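You operate a simulated robot arm through the tools that you are given. There is no shell and no other tool.

The job below is to be done with a simulated robot arm. You get a single attempt, and the scene is never put back.

JOB
Wipe the smeared board in the OUT bay clean, load it and latch the frame down.
Fine: use the yellow pad and cleaner; the pad goes back on its tray; no print; the clamps and the other boards stay. Set down upright: yellow pad.

The check looks at the end state, three seconds after you hand in, the way a careful person would. Anything else that was tipped, shoved, dropped, spilled or broken makes it a failure.

ROBOT AND FRAMES
A 7-joint arm with a three-finger gripper, fixed in place. Base frame: the origin is on the floor under the middle of its stand, x ahead of it, y to its left, z up. Lengths are in mm, angles in rad, forces in N, time in s.
It reaches about 1342 mm from its shoulder. Its first joint turns from -2.897 to 2.897 rad. Payload 2.69 kg.
The TCP is the grasp point between the finger pads, 30 mm short of the fingertips. In the tool frame z runs along the fingers and y along their closing line. The gripper opens to 128 mm; its body begins 117 mm behind the TCP.
Orientation is that of the tool frame in the base frame, as a unit quaternion [w, x, y, z]. With the fingers straight down and closing along the base's y, the tool's x points along the base's -x, its y along +y and its z along -z.

CONTROLS
- The arm moves only by the tool move_arm. Its arguments are lists of equal length, an entry for each row: "dp": the shift along the tool's x, y, z in units of 30 mm (1.0 is 30 mm), a list of three; "turn": the turn, a rotation vector about the tool's x, y, z in units of 5 degrees (1.0 is 5 degrees), a list of three. In form: {"dp": [[dx, dy, dz], ...], "turn": [[ax, ay, az], ...]}. A call has 1 to 20 rows; each row shifts and turns the commanded pose from where the row before left it, along the tool's axes as they then stand. "jaw" is the gripper command, from -1 (shut) to 1 (fully open), values between in proportion, set as the call begins (left out, the last holds). A call with a number of a shift or a turn outside -1 to 1 is refused whole. Rows are played at 5 a second. More than 50 mm and 0.15 rad between two rows, or a gripper value outside its range, and nothing of the call is played. Where a pose cannot be reached the arm comes as near as it can. A force on the tool above 70 N (or 10 N above the force at the start of the call, whichever is more), or a blocked arm, ends the call early, and 0.2 s more pass. The fingers move at their own pace (about 127 mm/s each) and stop on an object; they squeeze with about 21 N. The grip force told is the motor's: it shows also when the fingers shut on nothing. Time passes only in rows, and 0.2 s behind the last, so rows that do not move let the fingers close. It gives the time, the measured TCP pose, the force on the tool (base axes), the opening and the grip force at its end, in the units of the frame above (readings bear some noise), with the torque about the TCP (base axes, N m) and any sound that the robot's microphone picked up.
- Cameras (640 x 400 px; columns grow to the right, rows downward): "scene" is fixed at [401.4, 500.1, 1448.1]; the picture's right is [0.28, -0.96, 0.00], its down [-0.87, -0.26, -0.42] and it looks along [0.40, 0.12, -0.91] (base axes); focal length 214 px, centre (320, 200). "wrist" rides on the gripper at [58, 54, -131] in the tool frame; the picture's right is [-0.68, 0.74, 0.00], its down [-0.62, -0.57, -0.55] and it looks along [-0.40, -0.37, 0.84] (tool axes); focal length 234 px, centre (320, 200). There is no depth. A picture from a camera that has moved, and an enlarged one, comes with that camera's place and axes in the base frame and with its lens.
- get_image(camera): a new picture of that camera. No time passes.
- raise_lower(by): moves the trunk up (or, below 0, down) by that many mm; the arm rides with it, the base frame stays. It gives what a move gives, with no picture.
- zoom(camera, box): a new picture of the part [left, top, right, bottom] of that camera's present view, enlarged. No time passes.
- job_done(): hands the job in; it is judged then, once.

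Places have to be worked out from the pictures, the camera data and where the tool is seen. Open the gripper and draw the arm clear of the work before you hand the job in, unless the task says otherwise.

The tools are called after "Request:" as name(argument=value, ...) on one line, values as JSON. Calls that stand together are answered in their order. move_arm: Moves the arm, as the interface text tells. Its arguments: {"type":"object","properties":{"dp":{"type":"array"},"turn":{"type":"array"},"jaw":{"type":"number"}},"required":["dp","turn"]} The other tools are called the same way: raise_lower (by) moves the trunk up or down; get_image (camera) takes a picture; zoom (camera, box) takes an enlarged picture of a part of a camera's view; job_done () hands the job in.

At the start:

```text
time: 0.0
tool_pos: [524.5, -149.1, 1397.5]
tcp_rot: [0.0, 0.0, 1.0, 0.001]
contact_force: [-0.4, 0.4, -0.4]
ft_torque: [-0.01, -0.02, -0.01]
grip_width: 128.1
gripper_force: 0.1
trunk travel left (down, up): [-150.0, 200.0]
```

scene: 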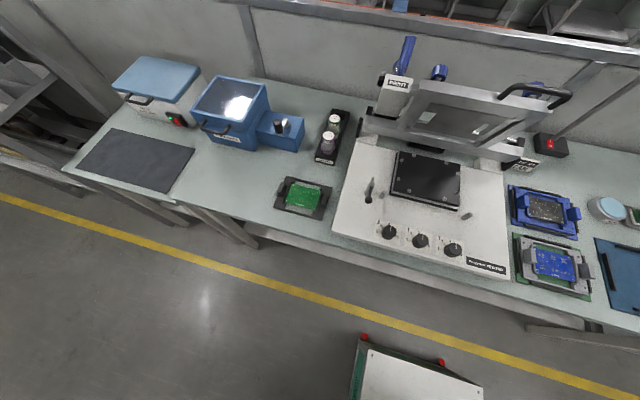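
wrist: 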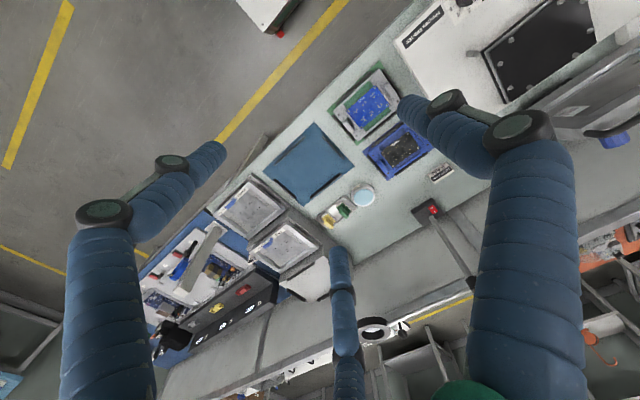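

I start by looking closer at the scene with enlarged pictures to identify the bays, pads, cleaner and the frame.

Request:
zoom(camera="scene", box=[320, 120, 520, 290])

Request:
zoom(camera="scene", box=[480, 120, 640, 320])

Request:
zoom(camera="wrist", box=[240, 60, 460, 260])

Request:
zoom(camera="scene", box=[340, 20, 580, 180])

Request:
zoom(camera="scene", box=[60, 40, 360, 230])

Request:
zoom(camera="wrist", box=[130, 160, 360, 370])

```text
2.35 times, centred on (420, 205) of scene
camera zoom: at [401.4, 500.1, 1448.1], right [0.28, -0.96, 0.0], down [-0.87, -0.26, -0.42], along [0.4, 0.12, -0.91], focal length 505 px, centre (85, 188)
```

zoom: 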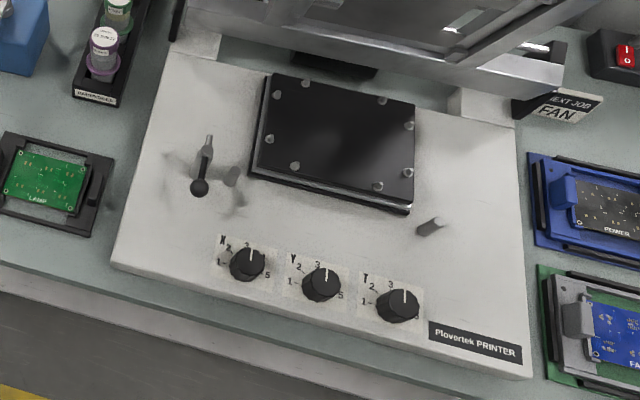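

```text
2.00 times, centred on (560, 220) of scene
camera zoom: at [401.4, 500.1, 1448.1], right [0.28, -0.96, 0.0], down [-0.87, -0.26, -0.42], along [0.4, 0.12, -0.91], focal length 429 px, centre (-160, 160)
```

zoom: 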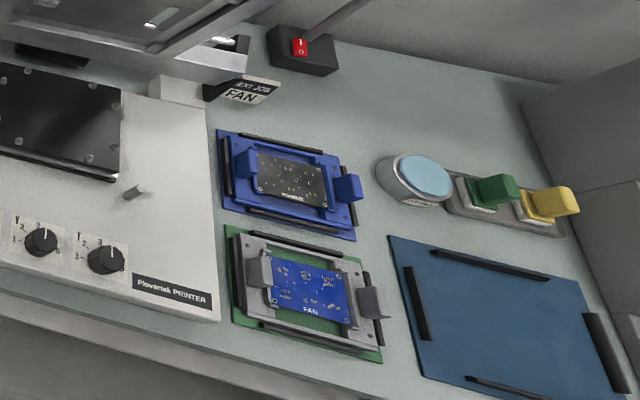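

```text
2.00 times, centred on (350, 160) of wrist
camera zoom: at [467.7, -95.6, 1529.0], right [0.68, 0.74, 0.0], down [0.62, -0.57, 0.55], along [0.4, -0.37, -0.84], focal length 468 px, centre (260, 280)
```

zoom: 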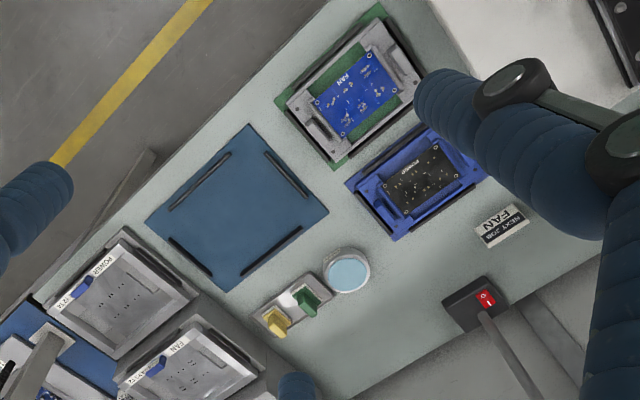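

```text
2.50 times, centred on (460, 100) of scene
camera zoom: at [401.4, 500.1, 1448.1], right [0.28, -0.96, 0.0], down [-0.87, -0.26, -0.42], along [0.4, 0.12, -0.91], focal length 536 px, centre (-30, 450)
```

zoom: 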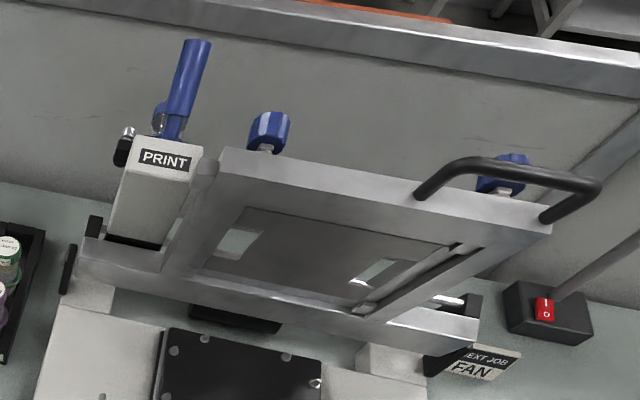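

```text
2.11 times, centred on (210, 135) of scene
camera zoom: at [401.4, 500.1, 1448.1], right [0.28, -0.96, 0.0], down [-0.87, -0.26, -0.42], along [0.4, 0.12, -0.91], focal length 452 px, centre (552, 337)
```

zoom: 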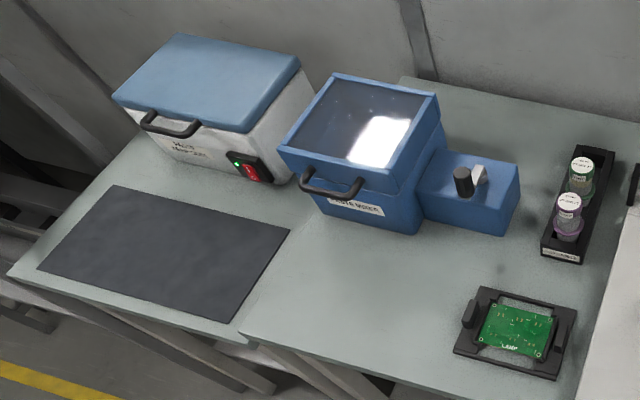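

```text
1.90 times, centred on (245, 265) of wrist
camera zoom: at [467.7, -95.6, 1529.0], right [0.68, 0.74, 0.0], down [0.62, -0.57, 0.55], along [0.4, -0.37, -0.84], focal length 446 px, centre (463, 76)
```

zoom: 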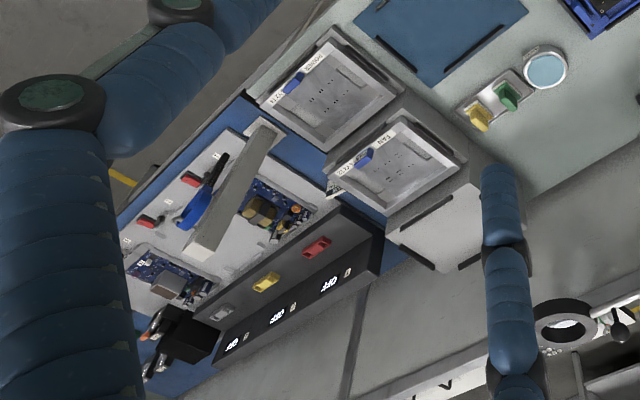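

The smeared board isn't obvious yet, so I need close views. The red switch triangulates to about (1088,-120,862) and the pads to about (870,-420,870); I move the wrist camera to look at the pads and right-hand bays.

Request:
move_arm(dp=[[-0.78, -0.46, 1], [-0.78, -0.46, 1], [-0.78, -0.46, 1], [-0.78, -0.46, 1], [-0.78, -0.46, 1], [-0.78, -0.46, 1], [-0.78, -0.46, 1], [-0.78, -0.46, 1]], turn=[[0, 0, 0], [0, 0, 0], [0, 0, 0], [0, 0, 0], [0, 0, 0], [0, 0, 0], [0, 0, 0], [0, 0, 0]])

Request:
get_image(camera="wrist")

Request:
get_image(camera="scene")

```text
time: 1.8
tool_pos: [712.4, -259.3, 1157.3]
tcp_rot: [0.0, -0.001, 1.0, -0.001]
contact_force: [0.0, -0.2, 0.6]
ft_torque: [-0.02, -0.02, 0.01]
grip_width: 127.8
gripper_force: 0.2
trunk travel left (down, up): [-150.0, 200.0]
```

```text
taken
camera wrist: at [654.7, -204.9, 1288.8], right [0.68, 0.74, 0.0], down [0.62, -0.56, 0.55], along [0.4, -0.37, -0.84], focal length 234 px, centre (320, 200)
```

wrist: 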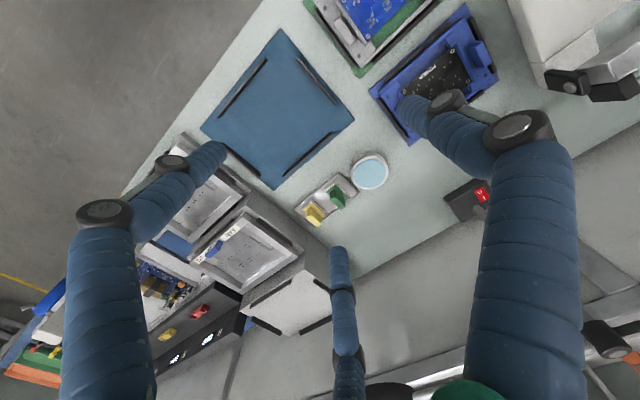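

```text
taken
```

scene: 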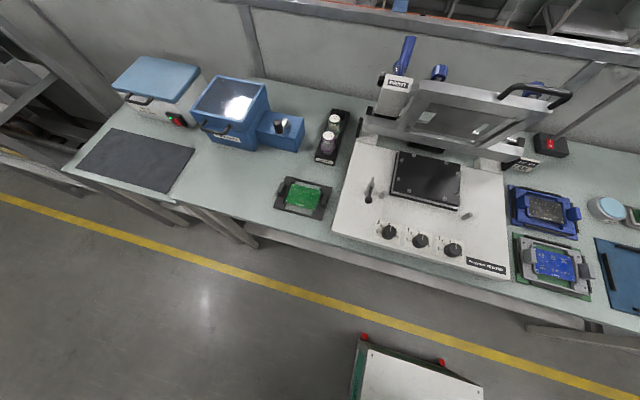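

The wrist view now shows the pads, a cleaner pot and the boards; I zoom in on each.

Request:
zoom(camera="wrist", box=[280, 130, 400, 230])

Request:
zoom(camera="wrist", box=[300, 0, 520, 140])

Request:
zoom(camera="scene", box=[500, 170, 600, 310])

Request:
zoom(camera="scene", box=[260, 150, 350, 240])

Request:
zoom(camera="wrist", box=[120, 130, 340, 360])

```text
4.00 times, centred on (340, 180) of wrist
camera zoom: at [654.7, -204.9, 1288.8], right [0.68, 0.74, 0.0], down [0.62, -0.56, 0.55], along [0.4, -0.37, -0.84], focal length 937 px, centre (240, 280)
```

zoom: 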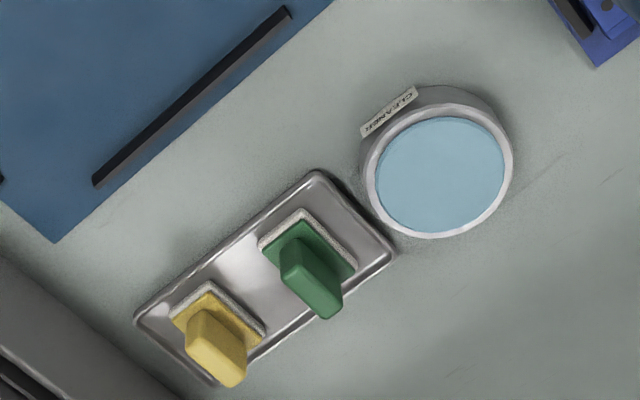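

```text
2.86 times, centred on (410, 70) of wrist
camera zoom: at [654.7, -204.9, 1288.8], right [0.68, 0.74, 0.0], down [0.62, -0.56, 0.55], along [0.4, -0.37, -0.84], focal length 669 px, centre (63, 571)
```

zoom: 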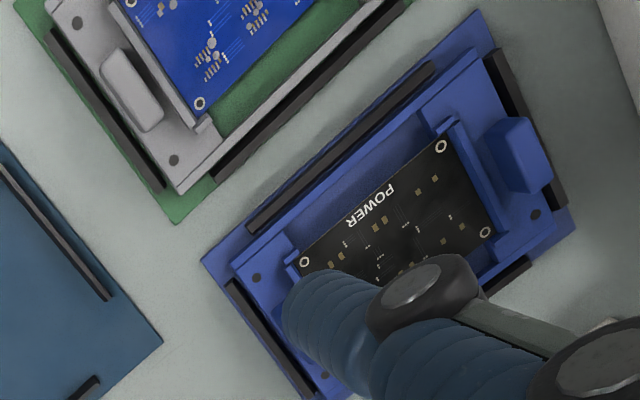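

```text
2.86 times, centred on (550, 240) of scene
camera zoom: at [401.4, 500.1, 1448.1], right [0.28, -0.96, 0.0], down [-0.87, -0.26, -0.42], along [0.4, 0.12, -0.91], focal length 613 px, centre (-337, 86)
```

zoom: 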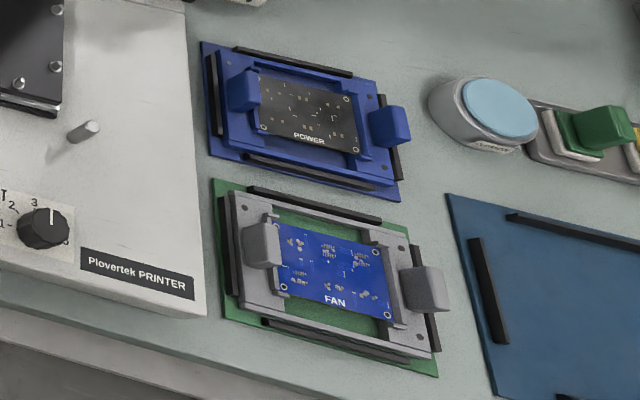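

```text
4.44 times, centred on (305, 195) of scene
camera zoom: at [401.4, 500.1, 1448.1], right [0.28, -0.96, 0.0], down [-0.87, -0.26, -0.42], along [0.4, 0.12, -0.91], focal length 953 px, centre (387, 222)
```

zoom: 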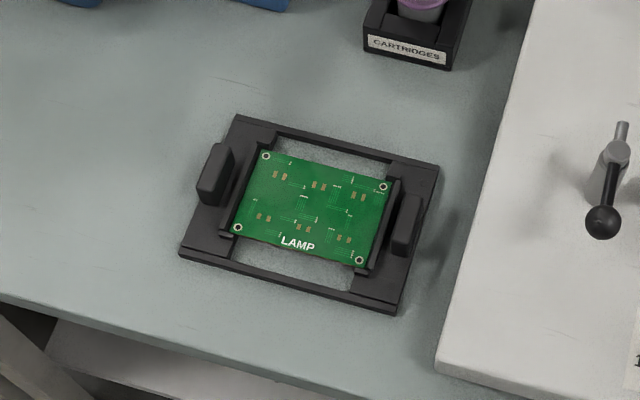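

```text
1.74 times, centred on (230, 245) of wrist
camera zoom: at [654.7, -204.9, 1288.8], right [0.68, 0.74, 0.0], down [0.62, -0.56, 0.55], along [0.4, -0.37, -0.84], focal length 407 px, centre (476, 122)
```

zoom: 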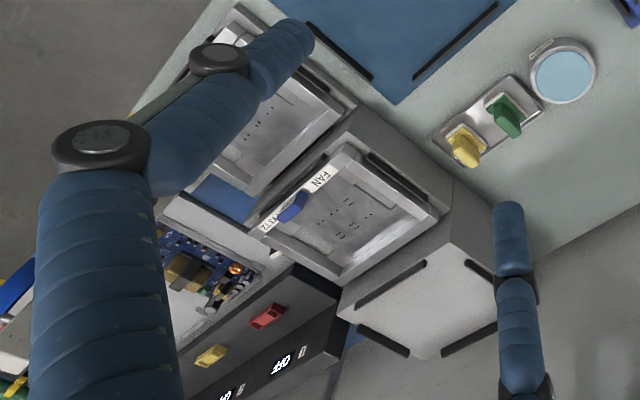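

I see "CLEANER" on the cyan dish and yellow/green pads on a steel tray. Next I look at the FAN and POWER bays more closely from above to find which is OUT and which board is smeared.

Request:
move_arm(dp=[[0.2, 0.937, 0.378], [0.2, 0.937, 0.378], [0.2, 0.937, 0.378], [0.2, 0.937, 0.378], [0.2, 0.937, 0.378], [0.2, 0.937, 0.378], [0.2, 0.937, 0.378], [0.2, 0.937, 0.378], [0.2, 0.937, 0.378]], turn=[[0, 0, 0], [0, 0, 0], [0, 0, 0], [0, 0, 0], [0, 0, 0], [0, 0, 0], [0, 0, 0], [0, 0, 0], [0, 0, 0]])

Request:
get_image(camera="wrist")

Request:
zoom(camera="wrist", box=[240, 60, 440, 240])

Request:
get_image(camera="scene")

```text
time: 3.8
tool_pos: [657.5, -6.2, 1056.3]
tcp_rot: [0.001, 0.0, 1.0, 0.0]
contact_force: [0.0, 0.7, 0.2]
ft_torque: [-0.04, 0.02, -0.01]
grip_width: 127.8
gripper_force: 0.1
trunk travel left (down, up): [-150.0, 200.0]
```

```text
taken
camera wrist: at [601.0, 46.8, 1187.7], right [0.68, 0.74, 0.0], down [0.62, -0.56, 0.55], along [0.4, -0.37, -0.84], focal length 234 px, centre (320, 200)
```

wrist: 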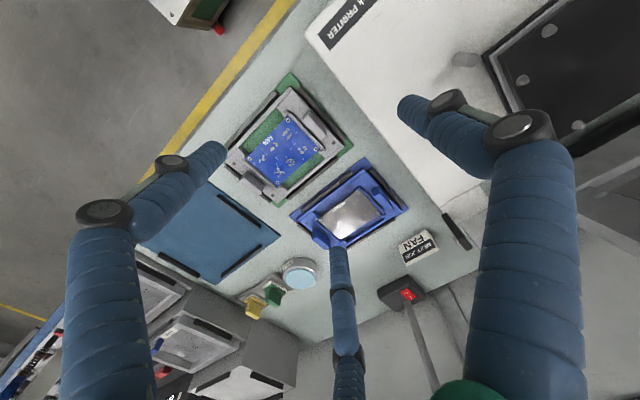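

```text
2.22 times, centred on (340, 150) of wrist
camera zoom: at [601.0, 46.8, 1187.7], right [0.68, 0.74, 0.0], down [0.62, -0.56, 0.55], along [0.4, -0.37, -0.84], focal length 520 px, centre (276, 311)
```

zoom: 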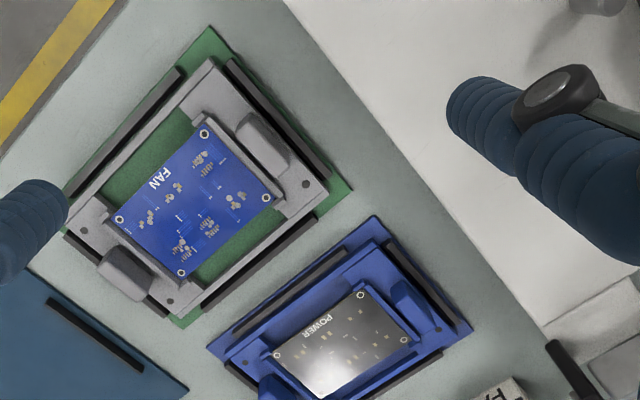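

```text
taken
```

scene: 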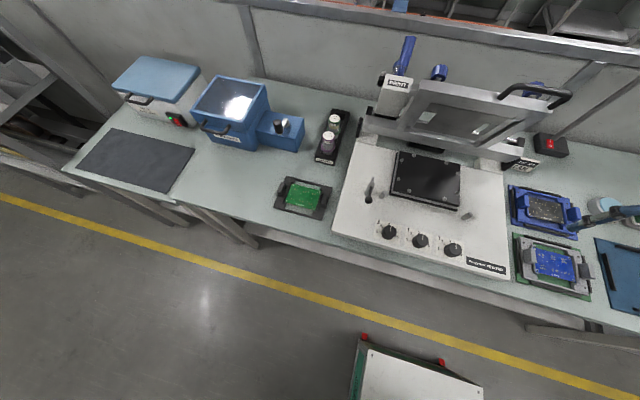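

FAN (green bay) looks like it has grey-brown blobs while POWER looks clean. I go in closer over FAN to check for smears and bay labels.

Request:
move_arm(dp=[[0.39, -0.3, 0.875], [0.39, -0.3, 0.875], [0.39, -0.3, 0.875], [0.39, -0.3, 0.875]], turn=[[0, 0, 0], [0, 0, 0], [0, 0, 0], [0, 0, 0]])

Request:
get_image(camera="wrist")

Request:
zoom(camera="wrist", box=[220, 70, 420, 260])

```text
time: 4.8
tool_pos: [611.5, -41.9, 953.2]
tcp_rot: [0.0, -0.001, 1.0, 0.0]
contact_force: [-0.3, 0.3, 0.1]
ft_torque: [-0.01, 0.0, -0.04]
grip_width: 128.1
gripper_force: 0.0
trunk travel left (down, up): [-150.0, 200.0]
```

```text
taken
camera wrist: at [554.2, 11.2, 1083.0], right [0.68, 0.74, 0.0], down [0.62, -0.56, 0.55], along [0.4, -0.37, -0.84], focal length 234 px, centre (320, 200)
```

wrist: 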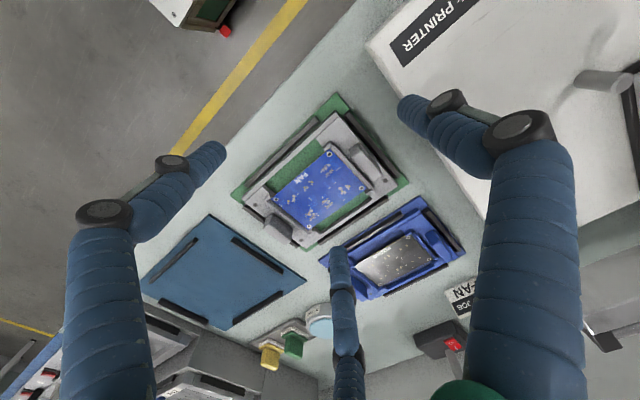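

```text
2.11 times, centred on (320, 165) of wrist
camera zoom: at [554.2, 11.2, 1083.0], right [0.68, 0.74, 0.0], down [0.62, -0.56, 0.55], along [0.4, -0.37, -0.84], focal length 493 px, centre (320, 274)
```

zoom: 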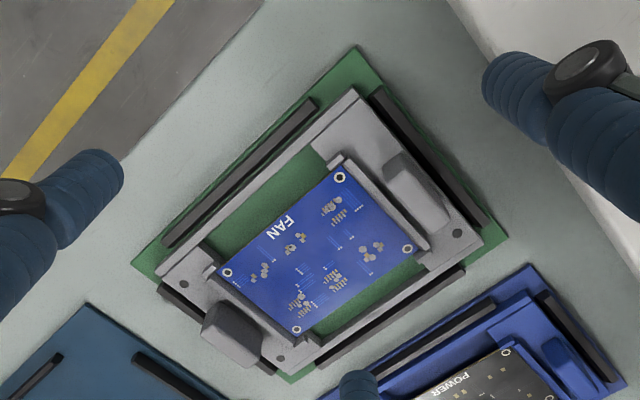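

I zoom further on the FAN board and the POWER board for smears.

Request:
zoom(camera="wrist", box=[270, 140, 370, 240])

Request:
zoom(camera="wrist", box=[350, 200, 450, 300])

Request:
zoom(camera="scene", box=[525, 240, 585, 290])

Request:
zoom(camera="scene", box=[515, 185, 575, 235])

Request:
zoom(camera="scene", box=[275, 175, 335, 220])

Request:
zoom(camera="scene", box=[380, 140, 480, 220])

```text
4.00 times, centred on (320, 190) of wrist
camera zoom: at [554.2, 11.2, 1083.0], right [0.68, 0.74, 0.0], down [0.62, -0.56, 0.55], along [0.4, -0.37, -0.84], focal length 937 px, centre (320, 240)
```

zoom: 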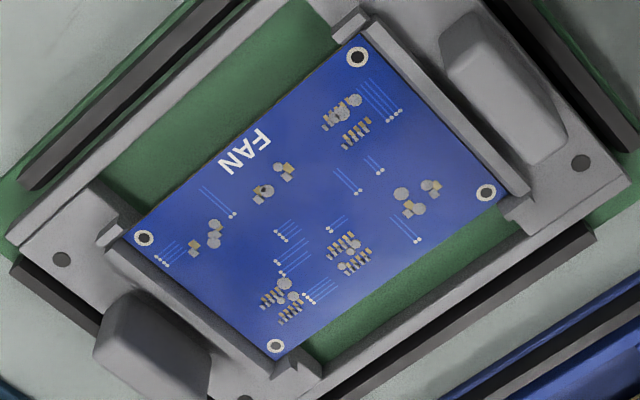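

```text
4.00 times, centred on (400, 250) of wrist
camera zoom: at [554.2, 11.2, 1083.0], right [0.68, 0.74, 0.0], down [0.62, -0.56, 0.55], along [0.4, -0.37, -0.84], focal length 937 px, centre (0, 0)
```

zoom: 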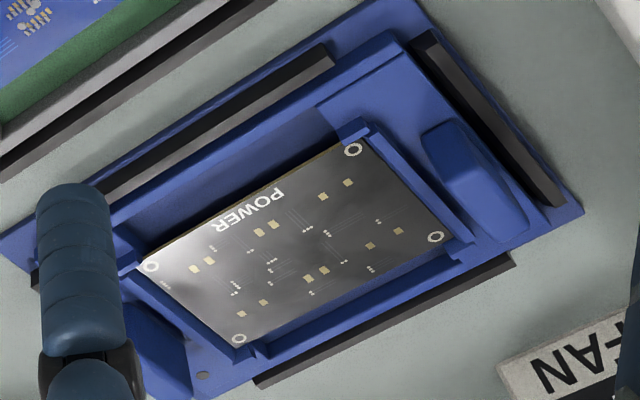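

```text
8.00 times, centred on (555, 265) of scene
camera zoom: at [401.4, 500.1, 1448.1], right [0.28, -0.96, 0.0], down [-0.87, -0.26, -0.42], along [0.4, 0.12, -0.91], focal length 1716 px, centre (-1560, -320)
```

zoom: 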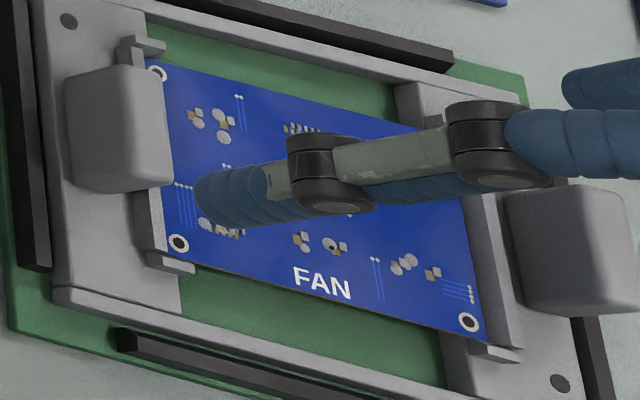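

```text
8.00 times, centred on (545, 210) of scene
camera zoom: at [401.4, 500.1, 1448.1], right [0.28, -0.96, 0.0], down [-0.87, -0.26, -0.42], along [0.4, 0.12, -0.91], focal length 1716 px, centre (-1480, 120)
```

zoom: 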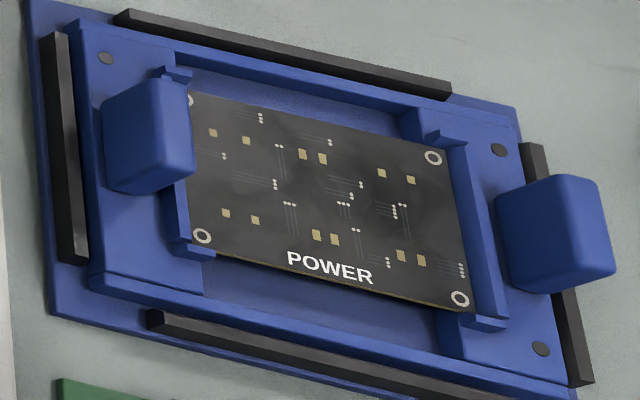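

```text
8.89 times, centred on (305, 198) of scene
camera zoom: at [401.4, 500.1, 1448.1], right [0.28, -0.96, 0.0], down [-0.87, -0.26, -0.42], along [0.4, 0.12, -0.91], focal length 1906 px, centre (453, 222)
```

zoom: 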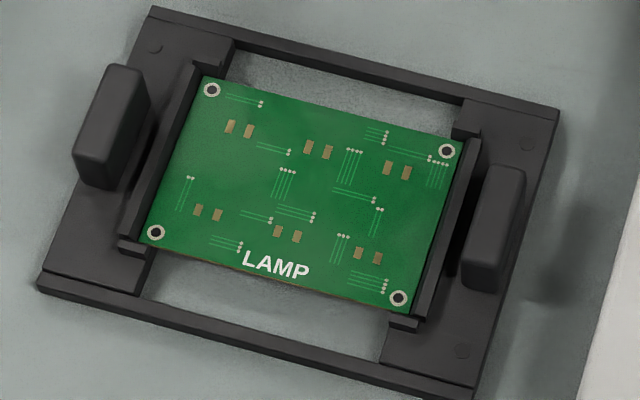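

```text
5.00 times, centred on (430, 180) of scene
camera zoom: at [401.4, 500.1, 1448.1], right [0.28, -0.96, 0.0], down [-0.87, -0.26, -0.42], along [0.4, 0.12, -0.91], focal length 1072 px, centre (-230, 300)
```

zoom: 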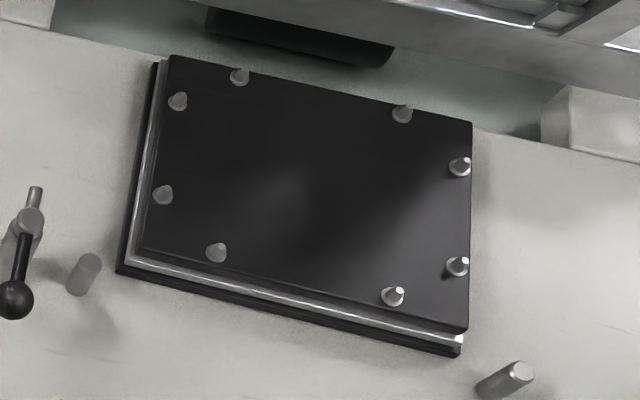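

FAN (green bay) clearly carries grey paste smears; POWER and LAMP are clean. The carrier (about 160×115 mm, two grip blocks about 135 mm apart) fits inside the nest's eight pins centred about (815,282). I now raise a little and close the gripper to learn the finger geometry.

Request:
move_arm(dp=[[0, 0, -1], [0, 0, -1], [0, 0, 0], [0, 0, 0], [0, 0, 0]], turn=[[0, 0, 0], [0, 0, 0], [0, 0, 0], [0, 0, 0], [0, 0, 0]], jaw=-1)

Request:
get_image(camera="wrist")

Request:
zoom(camera="scene", box=[480, 160, 800, 360])

```text
time: 6.0
tool_pos: [610.5, -43.1, 1011.7]
tcp_rot: [0.0, -0.002, 1.0, 0.0]
contact_force: [0.6, -0.2, 0.4]
ft_torque: [0.0, 0.01, 0.02]
grip_width: 2.3
gripper_force: 21.2
trunk travel left (down, up): [-150.0, 200.0]
```

```text
taken
camera wrist: at [553.9, 10.6, 1142.5], right [0.68, 0.74, 0.0], down [0.62, -0.56, 0.55], along [0.4, -0.37, -0.84], focal length 234 px, centre (320, 200)
```

wrist: 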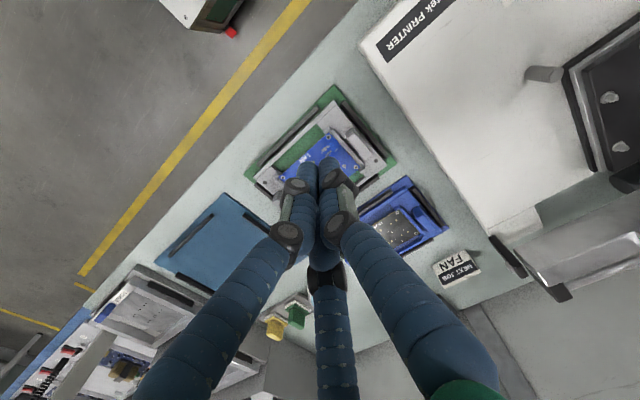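

```text
refused: 800 is not a number from 0 to 640
```

The fingers are slim (~16 mm) and close centrically at about 120°. Now I go over the pad tray with the gripper open to localise the yellow pad precisely.

Request:
move_arm(dp=[[-0.59, -0.915, 0.03], [-0.59, -0.915, 0.03], [-0.59, -0.915, 0.03], [-0.59, -0.915, 0.03], [-0.59, -0.915, 0.03], [-0.59, -0.915, 0.03], [-0.59, -0.915, 0.03], [-0.59, -0.915, 0.03], [-0.59, -0.915, 0.03], [-0.59, -0.915, 0.03], [-0.59, -0.915, 0.03], [-0.59, -0.915, 0.03], [-0.59, -0.915, 0.03]], turn=[[0, 0, 0], [0, 0, 0], [0, 0, 0], [0, 0, 0], [0, 0, 0], [0, 0, 0], [0, 0, 0], [0, 0, 0], [0, 0, 0], [0, 0, 0], [0, 0, 0], [0, 0, 0], [0, 0, 0]], jaw=1)

Request:
get_image(camera="wrist")

Request:
zoom(camera="wrist", box=[220, 80, 420, 240])

```text
time: 8.8
tool_pos: [840.8, -401.9, 1000.0]
tcp_rot: [0.0, 0.0, 1.0, 0.0]
contact_force: [-0.6, 0.3, 0.2]
ft_torque: [-0.02, -0.04, -0.01]
grip_width: 127.9
gripper_force: 0.1
trunk travel left (down, up): [-150.0, 200.0]
```

```text
taken
camera wrist: at [784.0, -347.7, 1130.8], right [0.68, 0.74, 0.0], down [0.62, -0.57, 0.55], along [0.4, -0.37, -0.84], focal length 234 px, centre (320, 200)
```

wrist: 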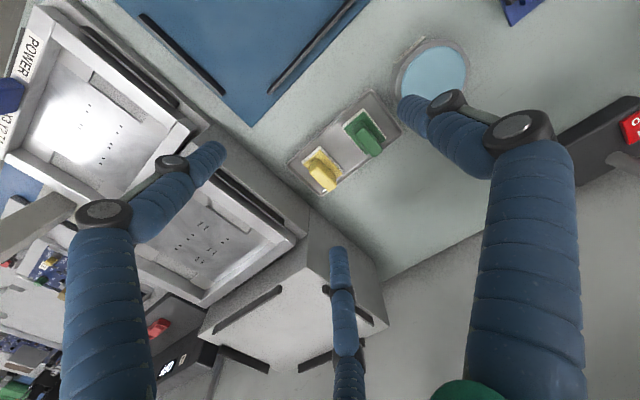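

```text
2.50 times, centred on (320, 160) of wrist
camera zoom: at [784.0, -347.7, 1130.8], right [0.68, 0.74, 0.0], down [0.62, -0.57, 0.55], along [0.4, -0.37, -0.84], focal length 585 px, centre (320, 300)
```

zoom: 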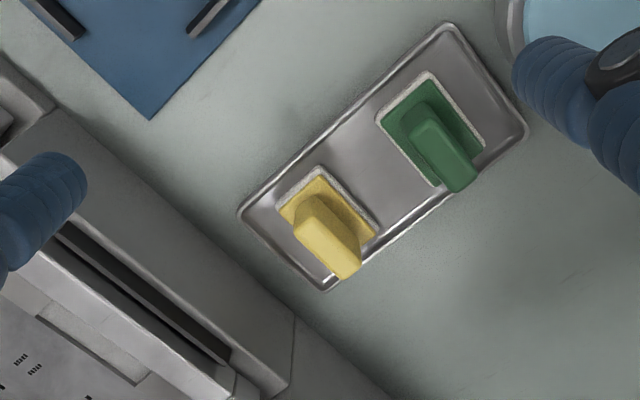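

The pad tray is at x 853–923, y −474…−330 (rim z≈828); yellow handle centred about (888,−437), ~38×18 mm along x/y, top z≈872; cleaner disc at about (879,−274,861). I turn the gripper 90° so two fingers will pinch the handle across its thin side, with half opening, and look again.

Request:
move_arm(dp=[[0, 0, 0], [0, 0, 0], [0, 0, 0], [0, 0, 0], [0, 0, 0], [0, 0, 0], [0, 0, 0], [0, 0, 0], [0, 0, 0], [0, 0, 0], [0, 0, 0], [0, 0, 0], [0, 0, 0], [0, 0, 0], [0, 0, 0], [0, 0, 0], [0, 0, 0], [0, 0, 0]], turn=[[0, 0, 1], [0, 0, 1], [0, 0, 1], [0, 0, 1], [0, 0, 1], [0, 0, 1], [0, 0, 1], [0, 0, 1], [0, 0, 1], [0, 0, 1], [0, 0, 1], [0, 0, 1], [0, 0, 1], [0, 0, 1], [0, 0, 1], [0, 0, 1], [0, 0, 1], [0, 0, 1]], jaw=0)

Request:
get_image(camera="wrist")

```text
time: 12.6
tool_pos: [843.1, -399.6, 999.0]
tcp_rot: [0.0, 0.708, 0.707, 0.0]
contact_force: [-0.2, 0.3, -0.3]
ft_torque: [0.0, -0.02, -0.01]
grip_width: 63.9
gripper_force: 0.0
trunk travel left (down, up): [-150.0, 200.0]
```

```text
taken
camera wrist: at [897.0, -341.5, 1130.7], right [0.74, -0.68, 0.0], down [-0.57, -0.62, 0.55], along [-0.37, -0.4, -0.84], focal length 234 px, centre (320, 200)
```

wrist: 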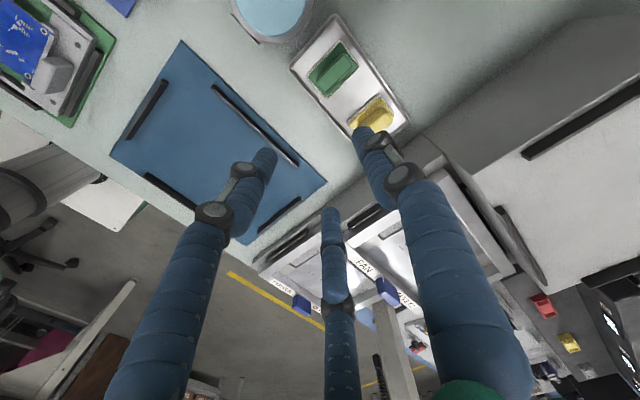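

I zoom on the tray in this rotated view to refine the pad's position.

Request:
zoom(camera="wrist", box=[280, 0, 440, 150])

```text
2.67 times, centred on (360, 75) of wrist
camera zoom: at [897.0, -341.5, 1130.7], right [0.74, -0.68, 0.0], down [-0.57, -0.62, 0.55], along [-0.37, -0.4, -0.84], focal length 624 px, centre (213, 533)
```

zoom: 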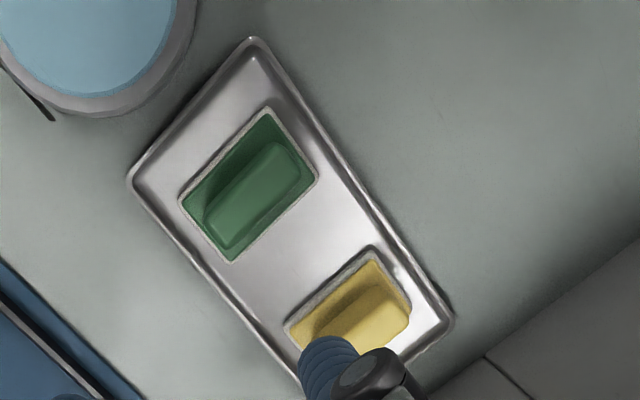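

Both views agree: yellow pad base ~48×32 mm centred at about (892,−437). I move to TCP (901,−437) and lower to z≈905 to check alignment before gripping.

Request:
move_arm(dp=[[-0.63, 0.96, 0], [-0.63, 0.96, 0], [0, 0, 0.8], [0, 0, 0.8], [0, 0, 0.8], [0, 0, 0.74]], turn=[[0, 0, 0], [0, 0, 0], [0, 0, 0], [0, 0, 0], [0, 0, 0], [0, 0, 0]])

Request:
get_image(camera="wrist")

Request:
zoom(camera="wrist", box=[240, 100, 400, 250])

```text
time: 14.0
tool_pos: [899.0, -439.0, 906.6]
tcp_rot: [0.0, 0.707, 0.707, 0.0]
contact_force: [0.2, -0.4, 0.3]
ft_torque: [-0.01, 0.0, 0.02]
grip_width: 63.9
gripper_force: 0.1
trunk travel left (down, up): [-150.0, 200.0]
```

```text
taken
camera wrist: at [954.7, -380.1, 1037.1], right [0.74, -0.68, 0.0], down [-0.57, -0.62, 0.55], along [-0.37, -0.4, -0.84], focal length 234 px, centre (320, 200)
```

wrist: 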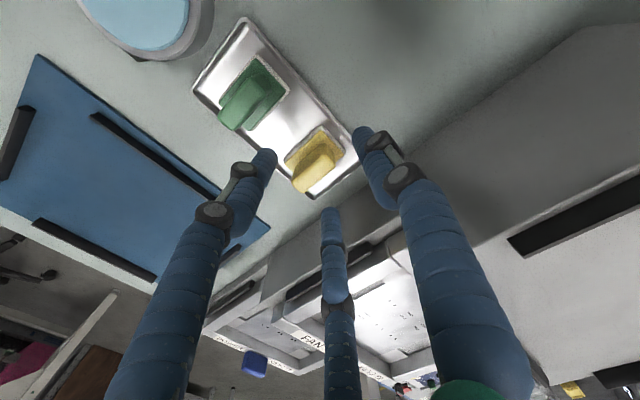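

```text
2.67 times, centred on (320, 175) of wrist
camera zoom: at [954.7, -380.1, 1037.1], right [0.74, -0.68, 0.0], down [-0.57, -0.62, 0.55], along [-0.37, -0.4, -0.84], focal length 624 px, centre (320, 267)
```

zoom: 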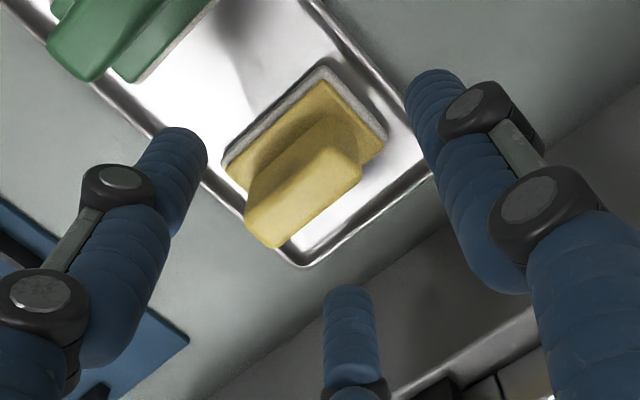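

The pad centre is about (894.5,−437.5) in this close view. I shift 4 mm in +x, lower to z≈874 and close on the handle.

Request:
move_arm(dp=[[0.04, 0.14, 0], [0, 0, 0.54], [0, 0, 0.54], [0, 0, 0]], turn=[[0, 0, 0], [0, 0, 0], [0, 0, 0], [0, 0, 0]])

Request:
move_arm(dp=[[0, 0, 0], [0, 0, 0], [0, 0, 0], [0, 0, 0], [0, 0, 0]], turn=[[0, 0, 0], [0, 0, 0], [0, 0, 0], [0, 0, 0], [0, 0, 0]], jaw=-1)

Request:
zoom(camera="wrist", box=[220, 90, 420, 260])

```text
time: 15.0
tool_pos: [902.8, -436.9, 873.3]
tcp_rot: [0.0, 0.707, 0.707, 0.0]
contact_force: [-0.3, 0.3, -0.5]
ft_torque: [0.04, 0.03, 0.03]
grip_width: 64.0
gripper_force: 0.1
trunk travel left (down, up): [-150.0, 200.0]
```

```text
time: 16.2
tool_pos: [903.4, -436.3, 873.1]
tcp_rot: [0.0, 0.707, 0.707, -0.001]
contact_force: [-0.3, -0.3, 0.4]
ft_torque: [0.01, -0.01, -0.01]
grip_width: 19.0
gripper_force: 21.0
trunk travel left (down, up): [-150.0, 200.0]
```

```text
2.35 times, centred on (320, 175) of wrist
camera zoom: at [958.4, -378.9, 1004.3], right [0.74, -0.68, 0.0], down [-0.56, -0.62, 0.55], along [-0.37, -0.4, -0.84], focal length 551 px, centre (320, 259)
```

zoom: 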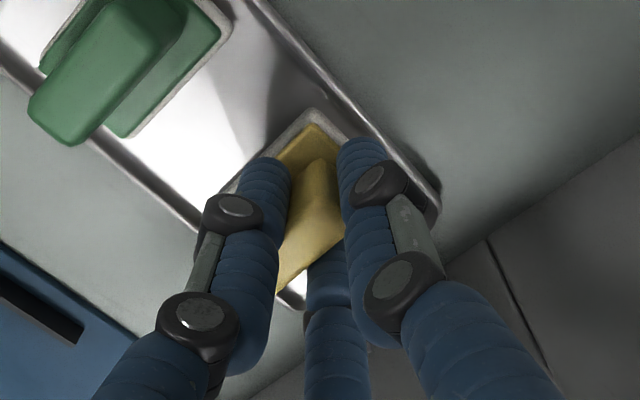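

Grip holds at 19 mm with 21 N, so the handle is held. I lift 60 mm and check that the pad comes up level.

Request:
move_arm(dp=[[0, 0, -0.4], [0, 0, -0.6], [0, 0, -1]], turn=[[0, 0, 0], [0, 0, 0], [0, 0, 0]])

Request:
get_image(camera="wrist")

Request:
zoom(camera="scene", box=[560, 160, 640, 240])

```text
time: 17.0
tool_pos: [902.5, -437.5, 932.5]
tcp_rot: [-0.001, 0.707, 0.707, -0.001]
contact_force: [-0.1, 0.4, -1.2]
ft_torque: [-0.02, -0.03, 0.01]
grip_width: 19.3
gripper_force: 21.2
trunk travel left (down, up): [-150.0, 200.0]
```

```text
taken
camera wrist: at [958.6, -378.8, 1063.1], right [0.74, -0.68, 0.0], down [-0.56, -0.62, 0.55], along [-0.37, -0.4, -0.84], focal length 234 px, centre (320, 200)
```

wrist: 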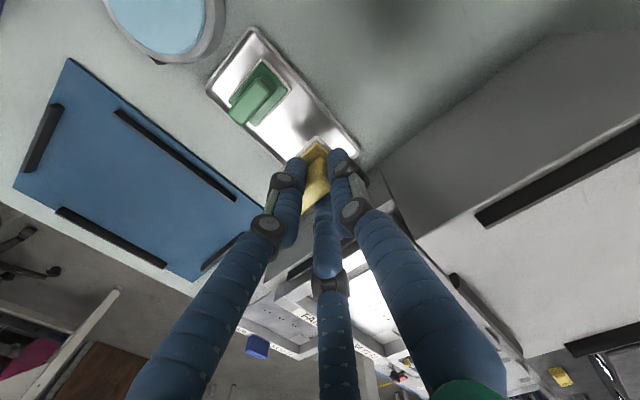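

```text
5.00 times, centred on (600, 200) of scene
camera zoom: at [401.4, 500.1, 1448.1], right [0.28, -0.96, 0.0], down [-0.87, -0.26, -0.42], along [0.4, 0.12, -0.91], focal length 1072 px, centre (-1080, 200)
```

zoom: 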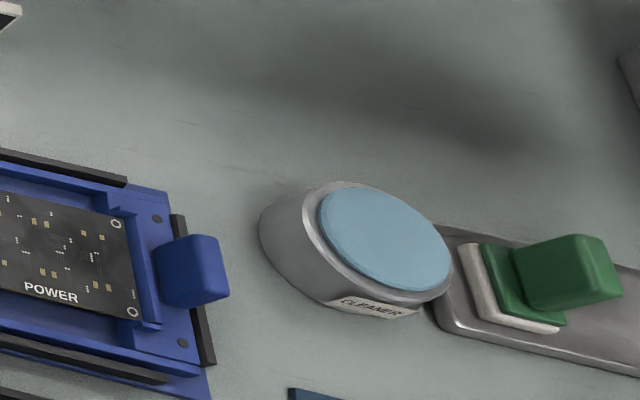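

The pad came up cleanly. I carry it over the green pad at safe height to above the cleaner disc (est. centre (884,−275), top ≈850–861).

Request:
move_arm(dp=[[0, 0, -0.8], [0.91, -0.05, 0], [0.91, -0.05, 0], [0.91, -0.05, 0], [0.91, -0.05, 0], [0.91, -0.05, 0], [0.91, -0.05, 0]], turn=[[0, 0, 0], [0, 0, 0], [0, 0, 0], [0, 0, 0], [0, 0, 0], [0, 0, 0], [0, 0, 0]])

Request:
get_image(camera="wrist")

Request:
zoom(camera="scene", box=[560, 140, 640, 240])

```text
time: 18.6
tool_pos: [894.3, -270.7, 956.8]
tcp_rot: [0.0, 0.707, 0.707, 0.001]
contact_force: [0.6, 0.0, -1.1]
ft_torque: [0.02, 0.02, 0.01]
grip_width: 18.9
gripper_force: 20.9
trunk travel left (down, up): [-150.0, 200.0]
```

```text
taken
camera wrist: at [948.8, -213.1, 1087.5], right [0.74, -0.68, 0.0], down [-0.56, -0.62, 0.55], along [-0.37, -0.4, -0.84], focal length 234 px, centre (320, 200)
```

wrist: 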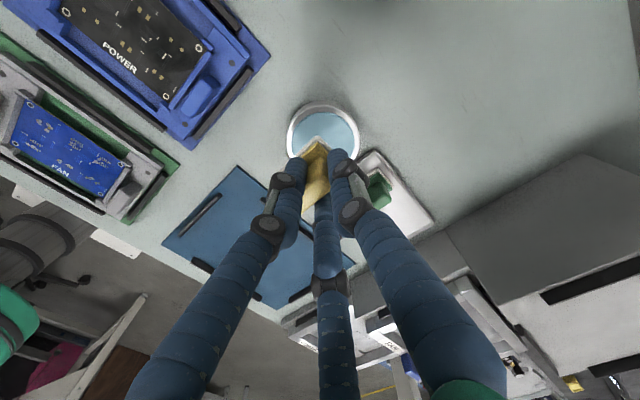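

```text
4.00 times, centred on (600, 190) of scene
camera zoom: at [401.4, 500.1, 1448.1], right [0.28, -0.96, 0.0], down [-0.87, -0.26, -0.42], along [0.4, 0.12, -0.91], focal length 858 px, centre (-800, 240)
```

zoom: 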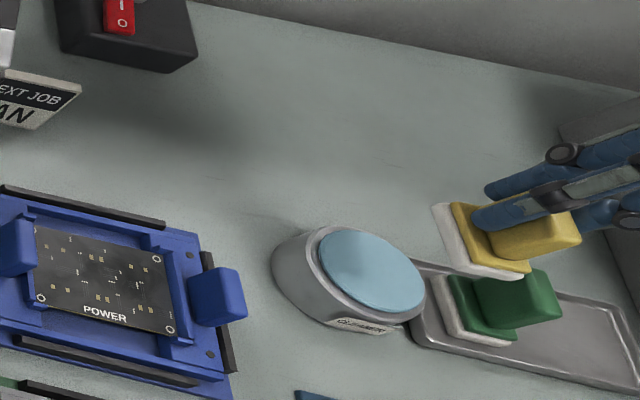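

I zoom on the wrist view to measure the pad–disc alignment.

Request:
zoom(camera="wrist", box=[270, 90, 370, 190])

```text
4.00 times, centred on (320, 140) of wrist
camera zoom: at [948.8, -213.1, 1087.5], right [0.74, -0.68, 0.0], down [-0.56, -0.62, 0.55], along [-0.37, -0.4, -0.84], focal length 937 px, centre (320, 440)
```

zoom: 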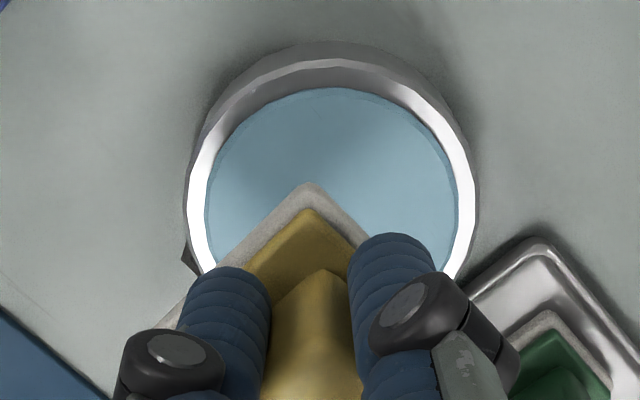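

Near view puts the disc centre at about (895,−275), radius 32 mm; the pad centre is about (885,−271). I shift (+7,−4) mm and lower to z≈908, then step down gently to contact.

Request:
move_arm(dp=[[-0.13, 0.24, 0.5], [0, 0, 0.5], [0, 0, 0.5], [0, 0, 0]], turn=[[0, 0, 0], [0, 0, 0], [0, 0, 0], [0, 0, 0]])

Request:
zoom(camera="scene", box=[580, 160, 640, 230])

Request:
zoom(camera="wrist", box=[270, 90, 370, 190])

```text
time: 19.6
tool_pos: [900.9, -275.4, 912.3]
tcp_rot: [0.0, 0.707, 0.707, 0.0]
contact_force: [0.1, 0.7, 0.1]
ft_torque: [-0.02, -0.01, 0.02]
grip_width: 19.0
gripper_force: 21.0
trunk travel left (down, up): [-150.0, 200.0]
```

```text
5.71 times, centred on (610, 195) of scene
camera zoom: at [401.4, 500.1, 1448.1], right [0.28, -0.96, 0.0], down [-0.87, -0.26, -0.42], along [0.4, 0.12, -0.91], focal length 1226 px, centre (-1337, 229)
```

zoom: 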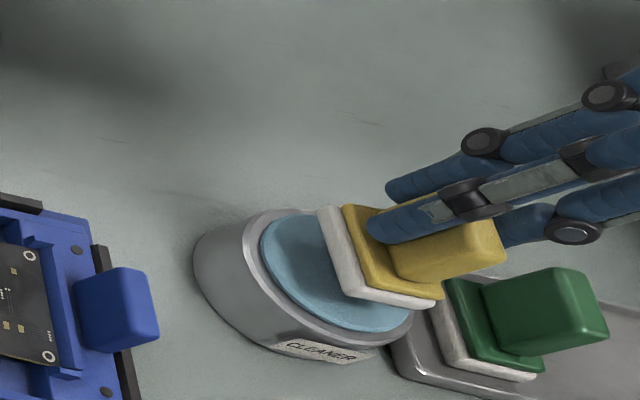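

```text
4.00 times, centred on (320, 140) of wrist
camera zoom: at [956.2, -217.9, 1042.7], right [0.74, -0.68, 0.0], down [-0.56, -0.62, 0.55], along [-0.37, -0.4, -0.84], focal length 937 px, centre (320, 440)
```

zoom: 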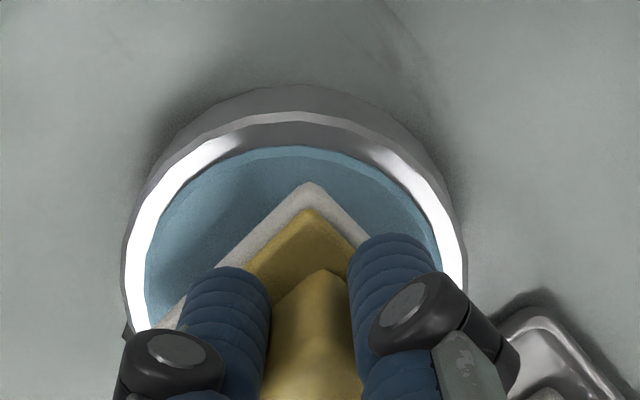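

The disc is confirmed at about (894,−275,850) and the pad is centred over it. I lower in small steps, watching the force.

Request:
move_arm(dp=[[0, 0, 0.13], [0, 0, 0.13]], turn=[[0, 0, 0], [0, 0, 0]])

Request:
move_arm(dp=[[0, 0, 0.07], [0, 0, 0]], turn=[[0, 0, 0], [0, 0, 0]])

```text
time: 20.2
tool_pos: [902.1, -276.6, 904.6]
tcp_rot: [0.0, 0.707, 0.707, 0.0]
contact_force: [-0.6, 0.7, -0.3]
ft_torque: [-0.03, 0.02, 0.01]
grip_width: 19.0
gripper_force: 20.6
trunk travel left (down, up): [-150.0, 200.0]
```

```text
time: 20.8
tool_pos: [901.8, -276.5, 903.1]
tcp_rot: [0.0, 0.706, 0.708, 0.0]
contact_force: [0.3, -0.3, -0.7]
ft_torque: [0.02, 0.05, -0.02]
grip_width: 19.0
gripper_force: 20.9
trunk travel left (down, up): [-150.0, 200.0]
```

Request:
move_arm(dp=[[0, 0, 0.07], [0, 0, 0]], turn=[[0, 0, 0], [0, 0, 0]])

Request:
move_arm(dp=[[0, 0, 0.07], [0, 0, 0]], turn=[[0, 0, 0], [0, 0, 0]])

```text
time: 21.4
tool_pos: [900.8, -275.9, 900.5]
tcp_rot: [0.0, 0.707, 0.708, 0.0]
contact_force: [-0.3, 0.4, 0.1]
ft_torque: [0.01, 0.01, 0.04]
grip_width: 18.9
gripper_force: 21.3
trunk travel left (down, up): [-150.0, 200.0]
```

```text
time: 22.0
tool_pos: [901.2, -276.6, 898.9]
tcp_rot: [0.001, 0.706, 0.708, 0.001]
contact_force: [-1.4, -0.4, 5.4]
ft_torque: [0.01, 0.13, 0.0]
grip_width: 19.0
gripper_force: 20.5
trunk travel left (down, up): [-150.0, 200.0]
```

Contact on the cleaner at TCP z≈899 with about 5 N. I press slightly more and hold for a second so the pad gets wet.

Request:
move_arm(dp=[[0, 0, 0.05], [0, 0, 0], [0, 0, 0], [0, 0, 0], [0, 0, 0], [0, 0, 0]], turn=[[0, 0, 0], [0, 0, 0], [0, 0, 0], [0, 0, 0], [0, 0, 0], [0, 0, 0]])

Request:
zoom(camera="scene", box=[580, 160, 640, 230])

```text
time: 23.4
tool_pos: [901.8, -276.0, 898.9]
tcp_rot: [0.0, 0.707, 0.707, 0.0]
contact_force: [3.6, -1.3, 20.3]
ft_torque: [-0.03, 0.11, 0.01]
grip_width: 18.9
gripper_force: 20.6
trunk travel left (down, up): [-150.0, 200.0]
```

```text
5.71 times, centred on (610, 195) of scene
camera zoom: at [401.4, 500.1, 1448.1], right [0.28, -0.96, 0.0], down [-0.87, -0.26, -0.42], along [0.4, 0.12, -0.91], focal length 1226 px, centre (-1337, 229)
```

zoom: 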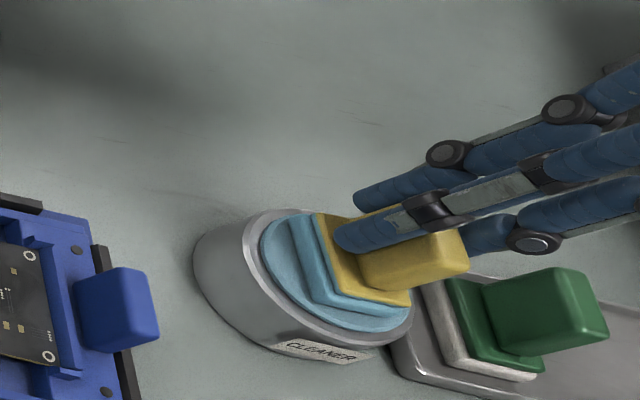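

The felt turned cyan – the pad is wet. I lift, then carry it across at z≈975 to above the FAN board for a look.

Request:
move_arm(dp=[[0, 0, -0.85], [0, 0, -0.85], [0, 0, -0.85], [0.775, -0.92, 0], [0.775, -0.92, 0], [0.775, -0.92, 0], [0.775, -0.92, 0], [0.775, -0.92, 0], [0.775, -0.92, 0], [0.775, -0.92, 0], [0.775, -0.92, 0]], turn=[[0, 0, 0], [0, 0, 0], [0, 0, 0], [0, 0, 0], [0, 0, 0], [0, 0, 0], [0, 0, 0], [0, 0, 0], [0, 0, 0], [0, 0, 0], [0, 0, 0]])

Request:
get_image(camera="wrist")

Request:
zoom(camera="wrist", box=[220, 50, 420, 200])

Request:
zoom(camera="scene", box=[510, 220, 610, 310])

```text
time: 25.8
tool_pos: [681.2, -91.1, 974.9]
tcp_rot: [0.0, 0.706, 0.708, 0.0]
contact_force: [0.9, -0.4, -0.7]
ft_torque: [0.03, 0.03, 0.02]
grip_width: 18.6
gripper_force: 21.3
trunk travel left (down, up): [-150.0, 200.0]
```

```text
taken
camera wrist: at [735.5, -32.6, 1104.3], right [0.74, -0.68, 0.0], down [-0.57, -0.62, 0.55], along [-0.37, -0.4, -0.84], focal length 234 px, centre (320, 200)
```

wrist: 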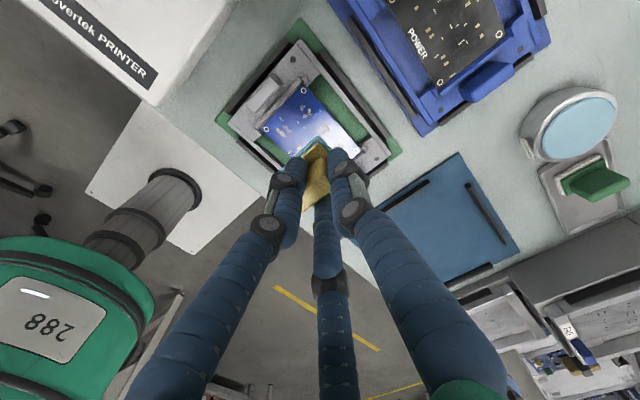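

```text
2.67 times, centred on (320, 125) of wrist
camera zoom: at [735.5, -32.6, 1104.3], right [0.74, -0.68, 0.0], down [-0.57, -0.62, 0.55], along [-0.37, -0.4, -0.84], focal length 624 px, centre (320, 400)
```

zoom: 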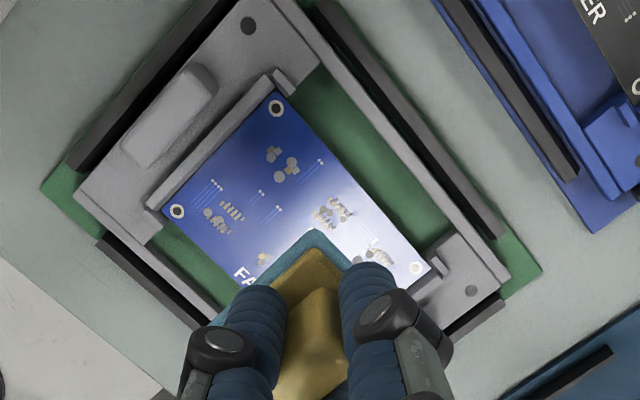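

```text
4.44 times, centred on (560, 265) of scene
camera zoom: at [401.4, 500.1, 1448.1], right [0.28, -0.96, 0.0], down [-0.87, -0.26, -0.42], along [0.4, 0.12, -0.91], focal length 953 px, centre (-747, -89)
```

zoom: 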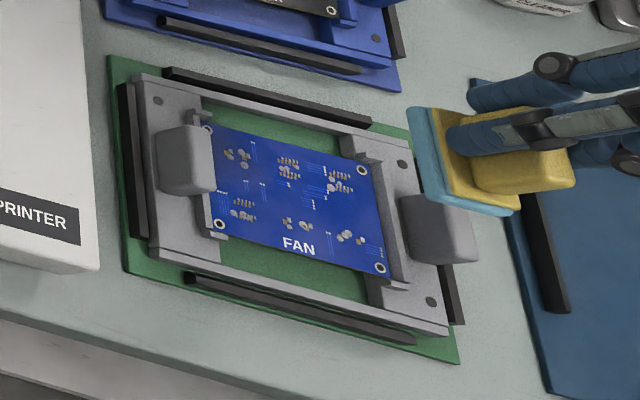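

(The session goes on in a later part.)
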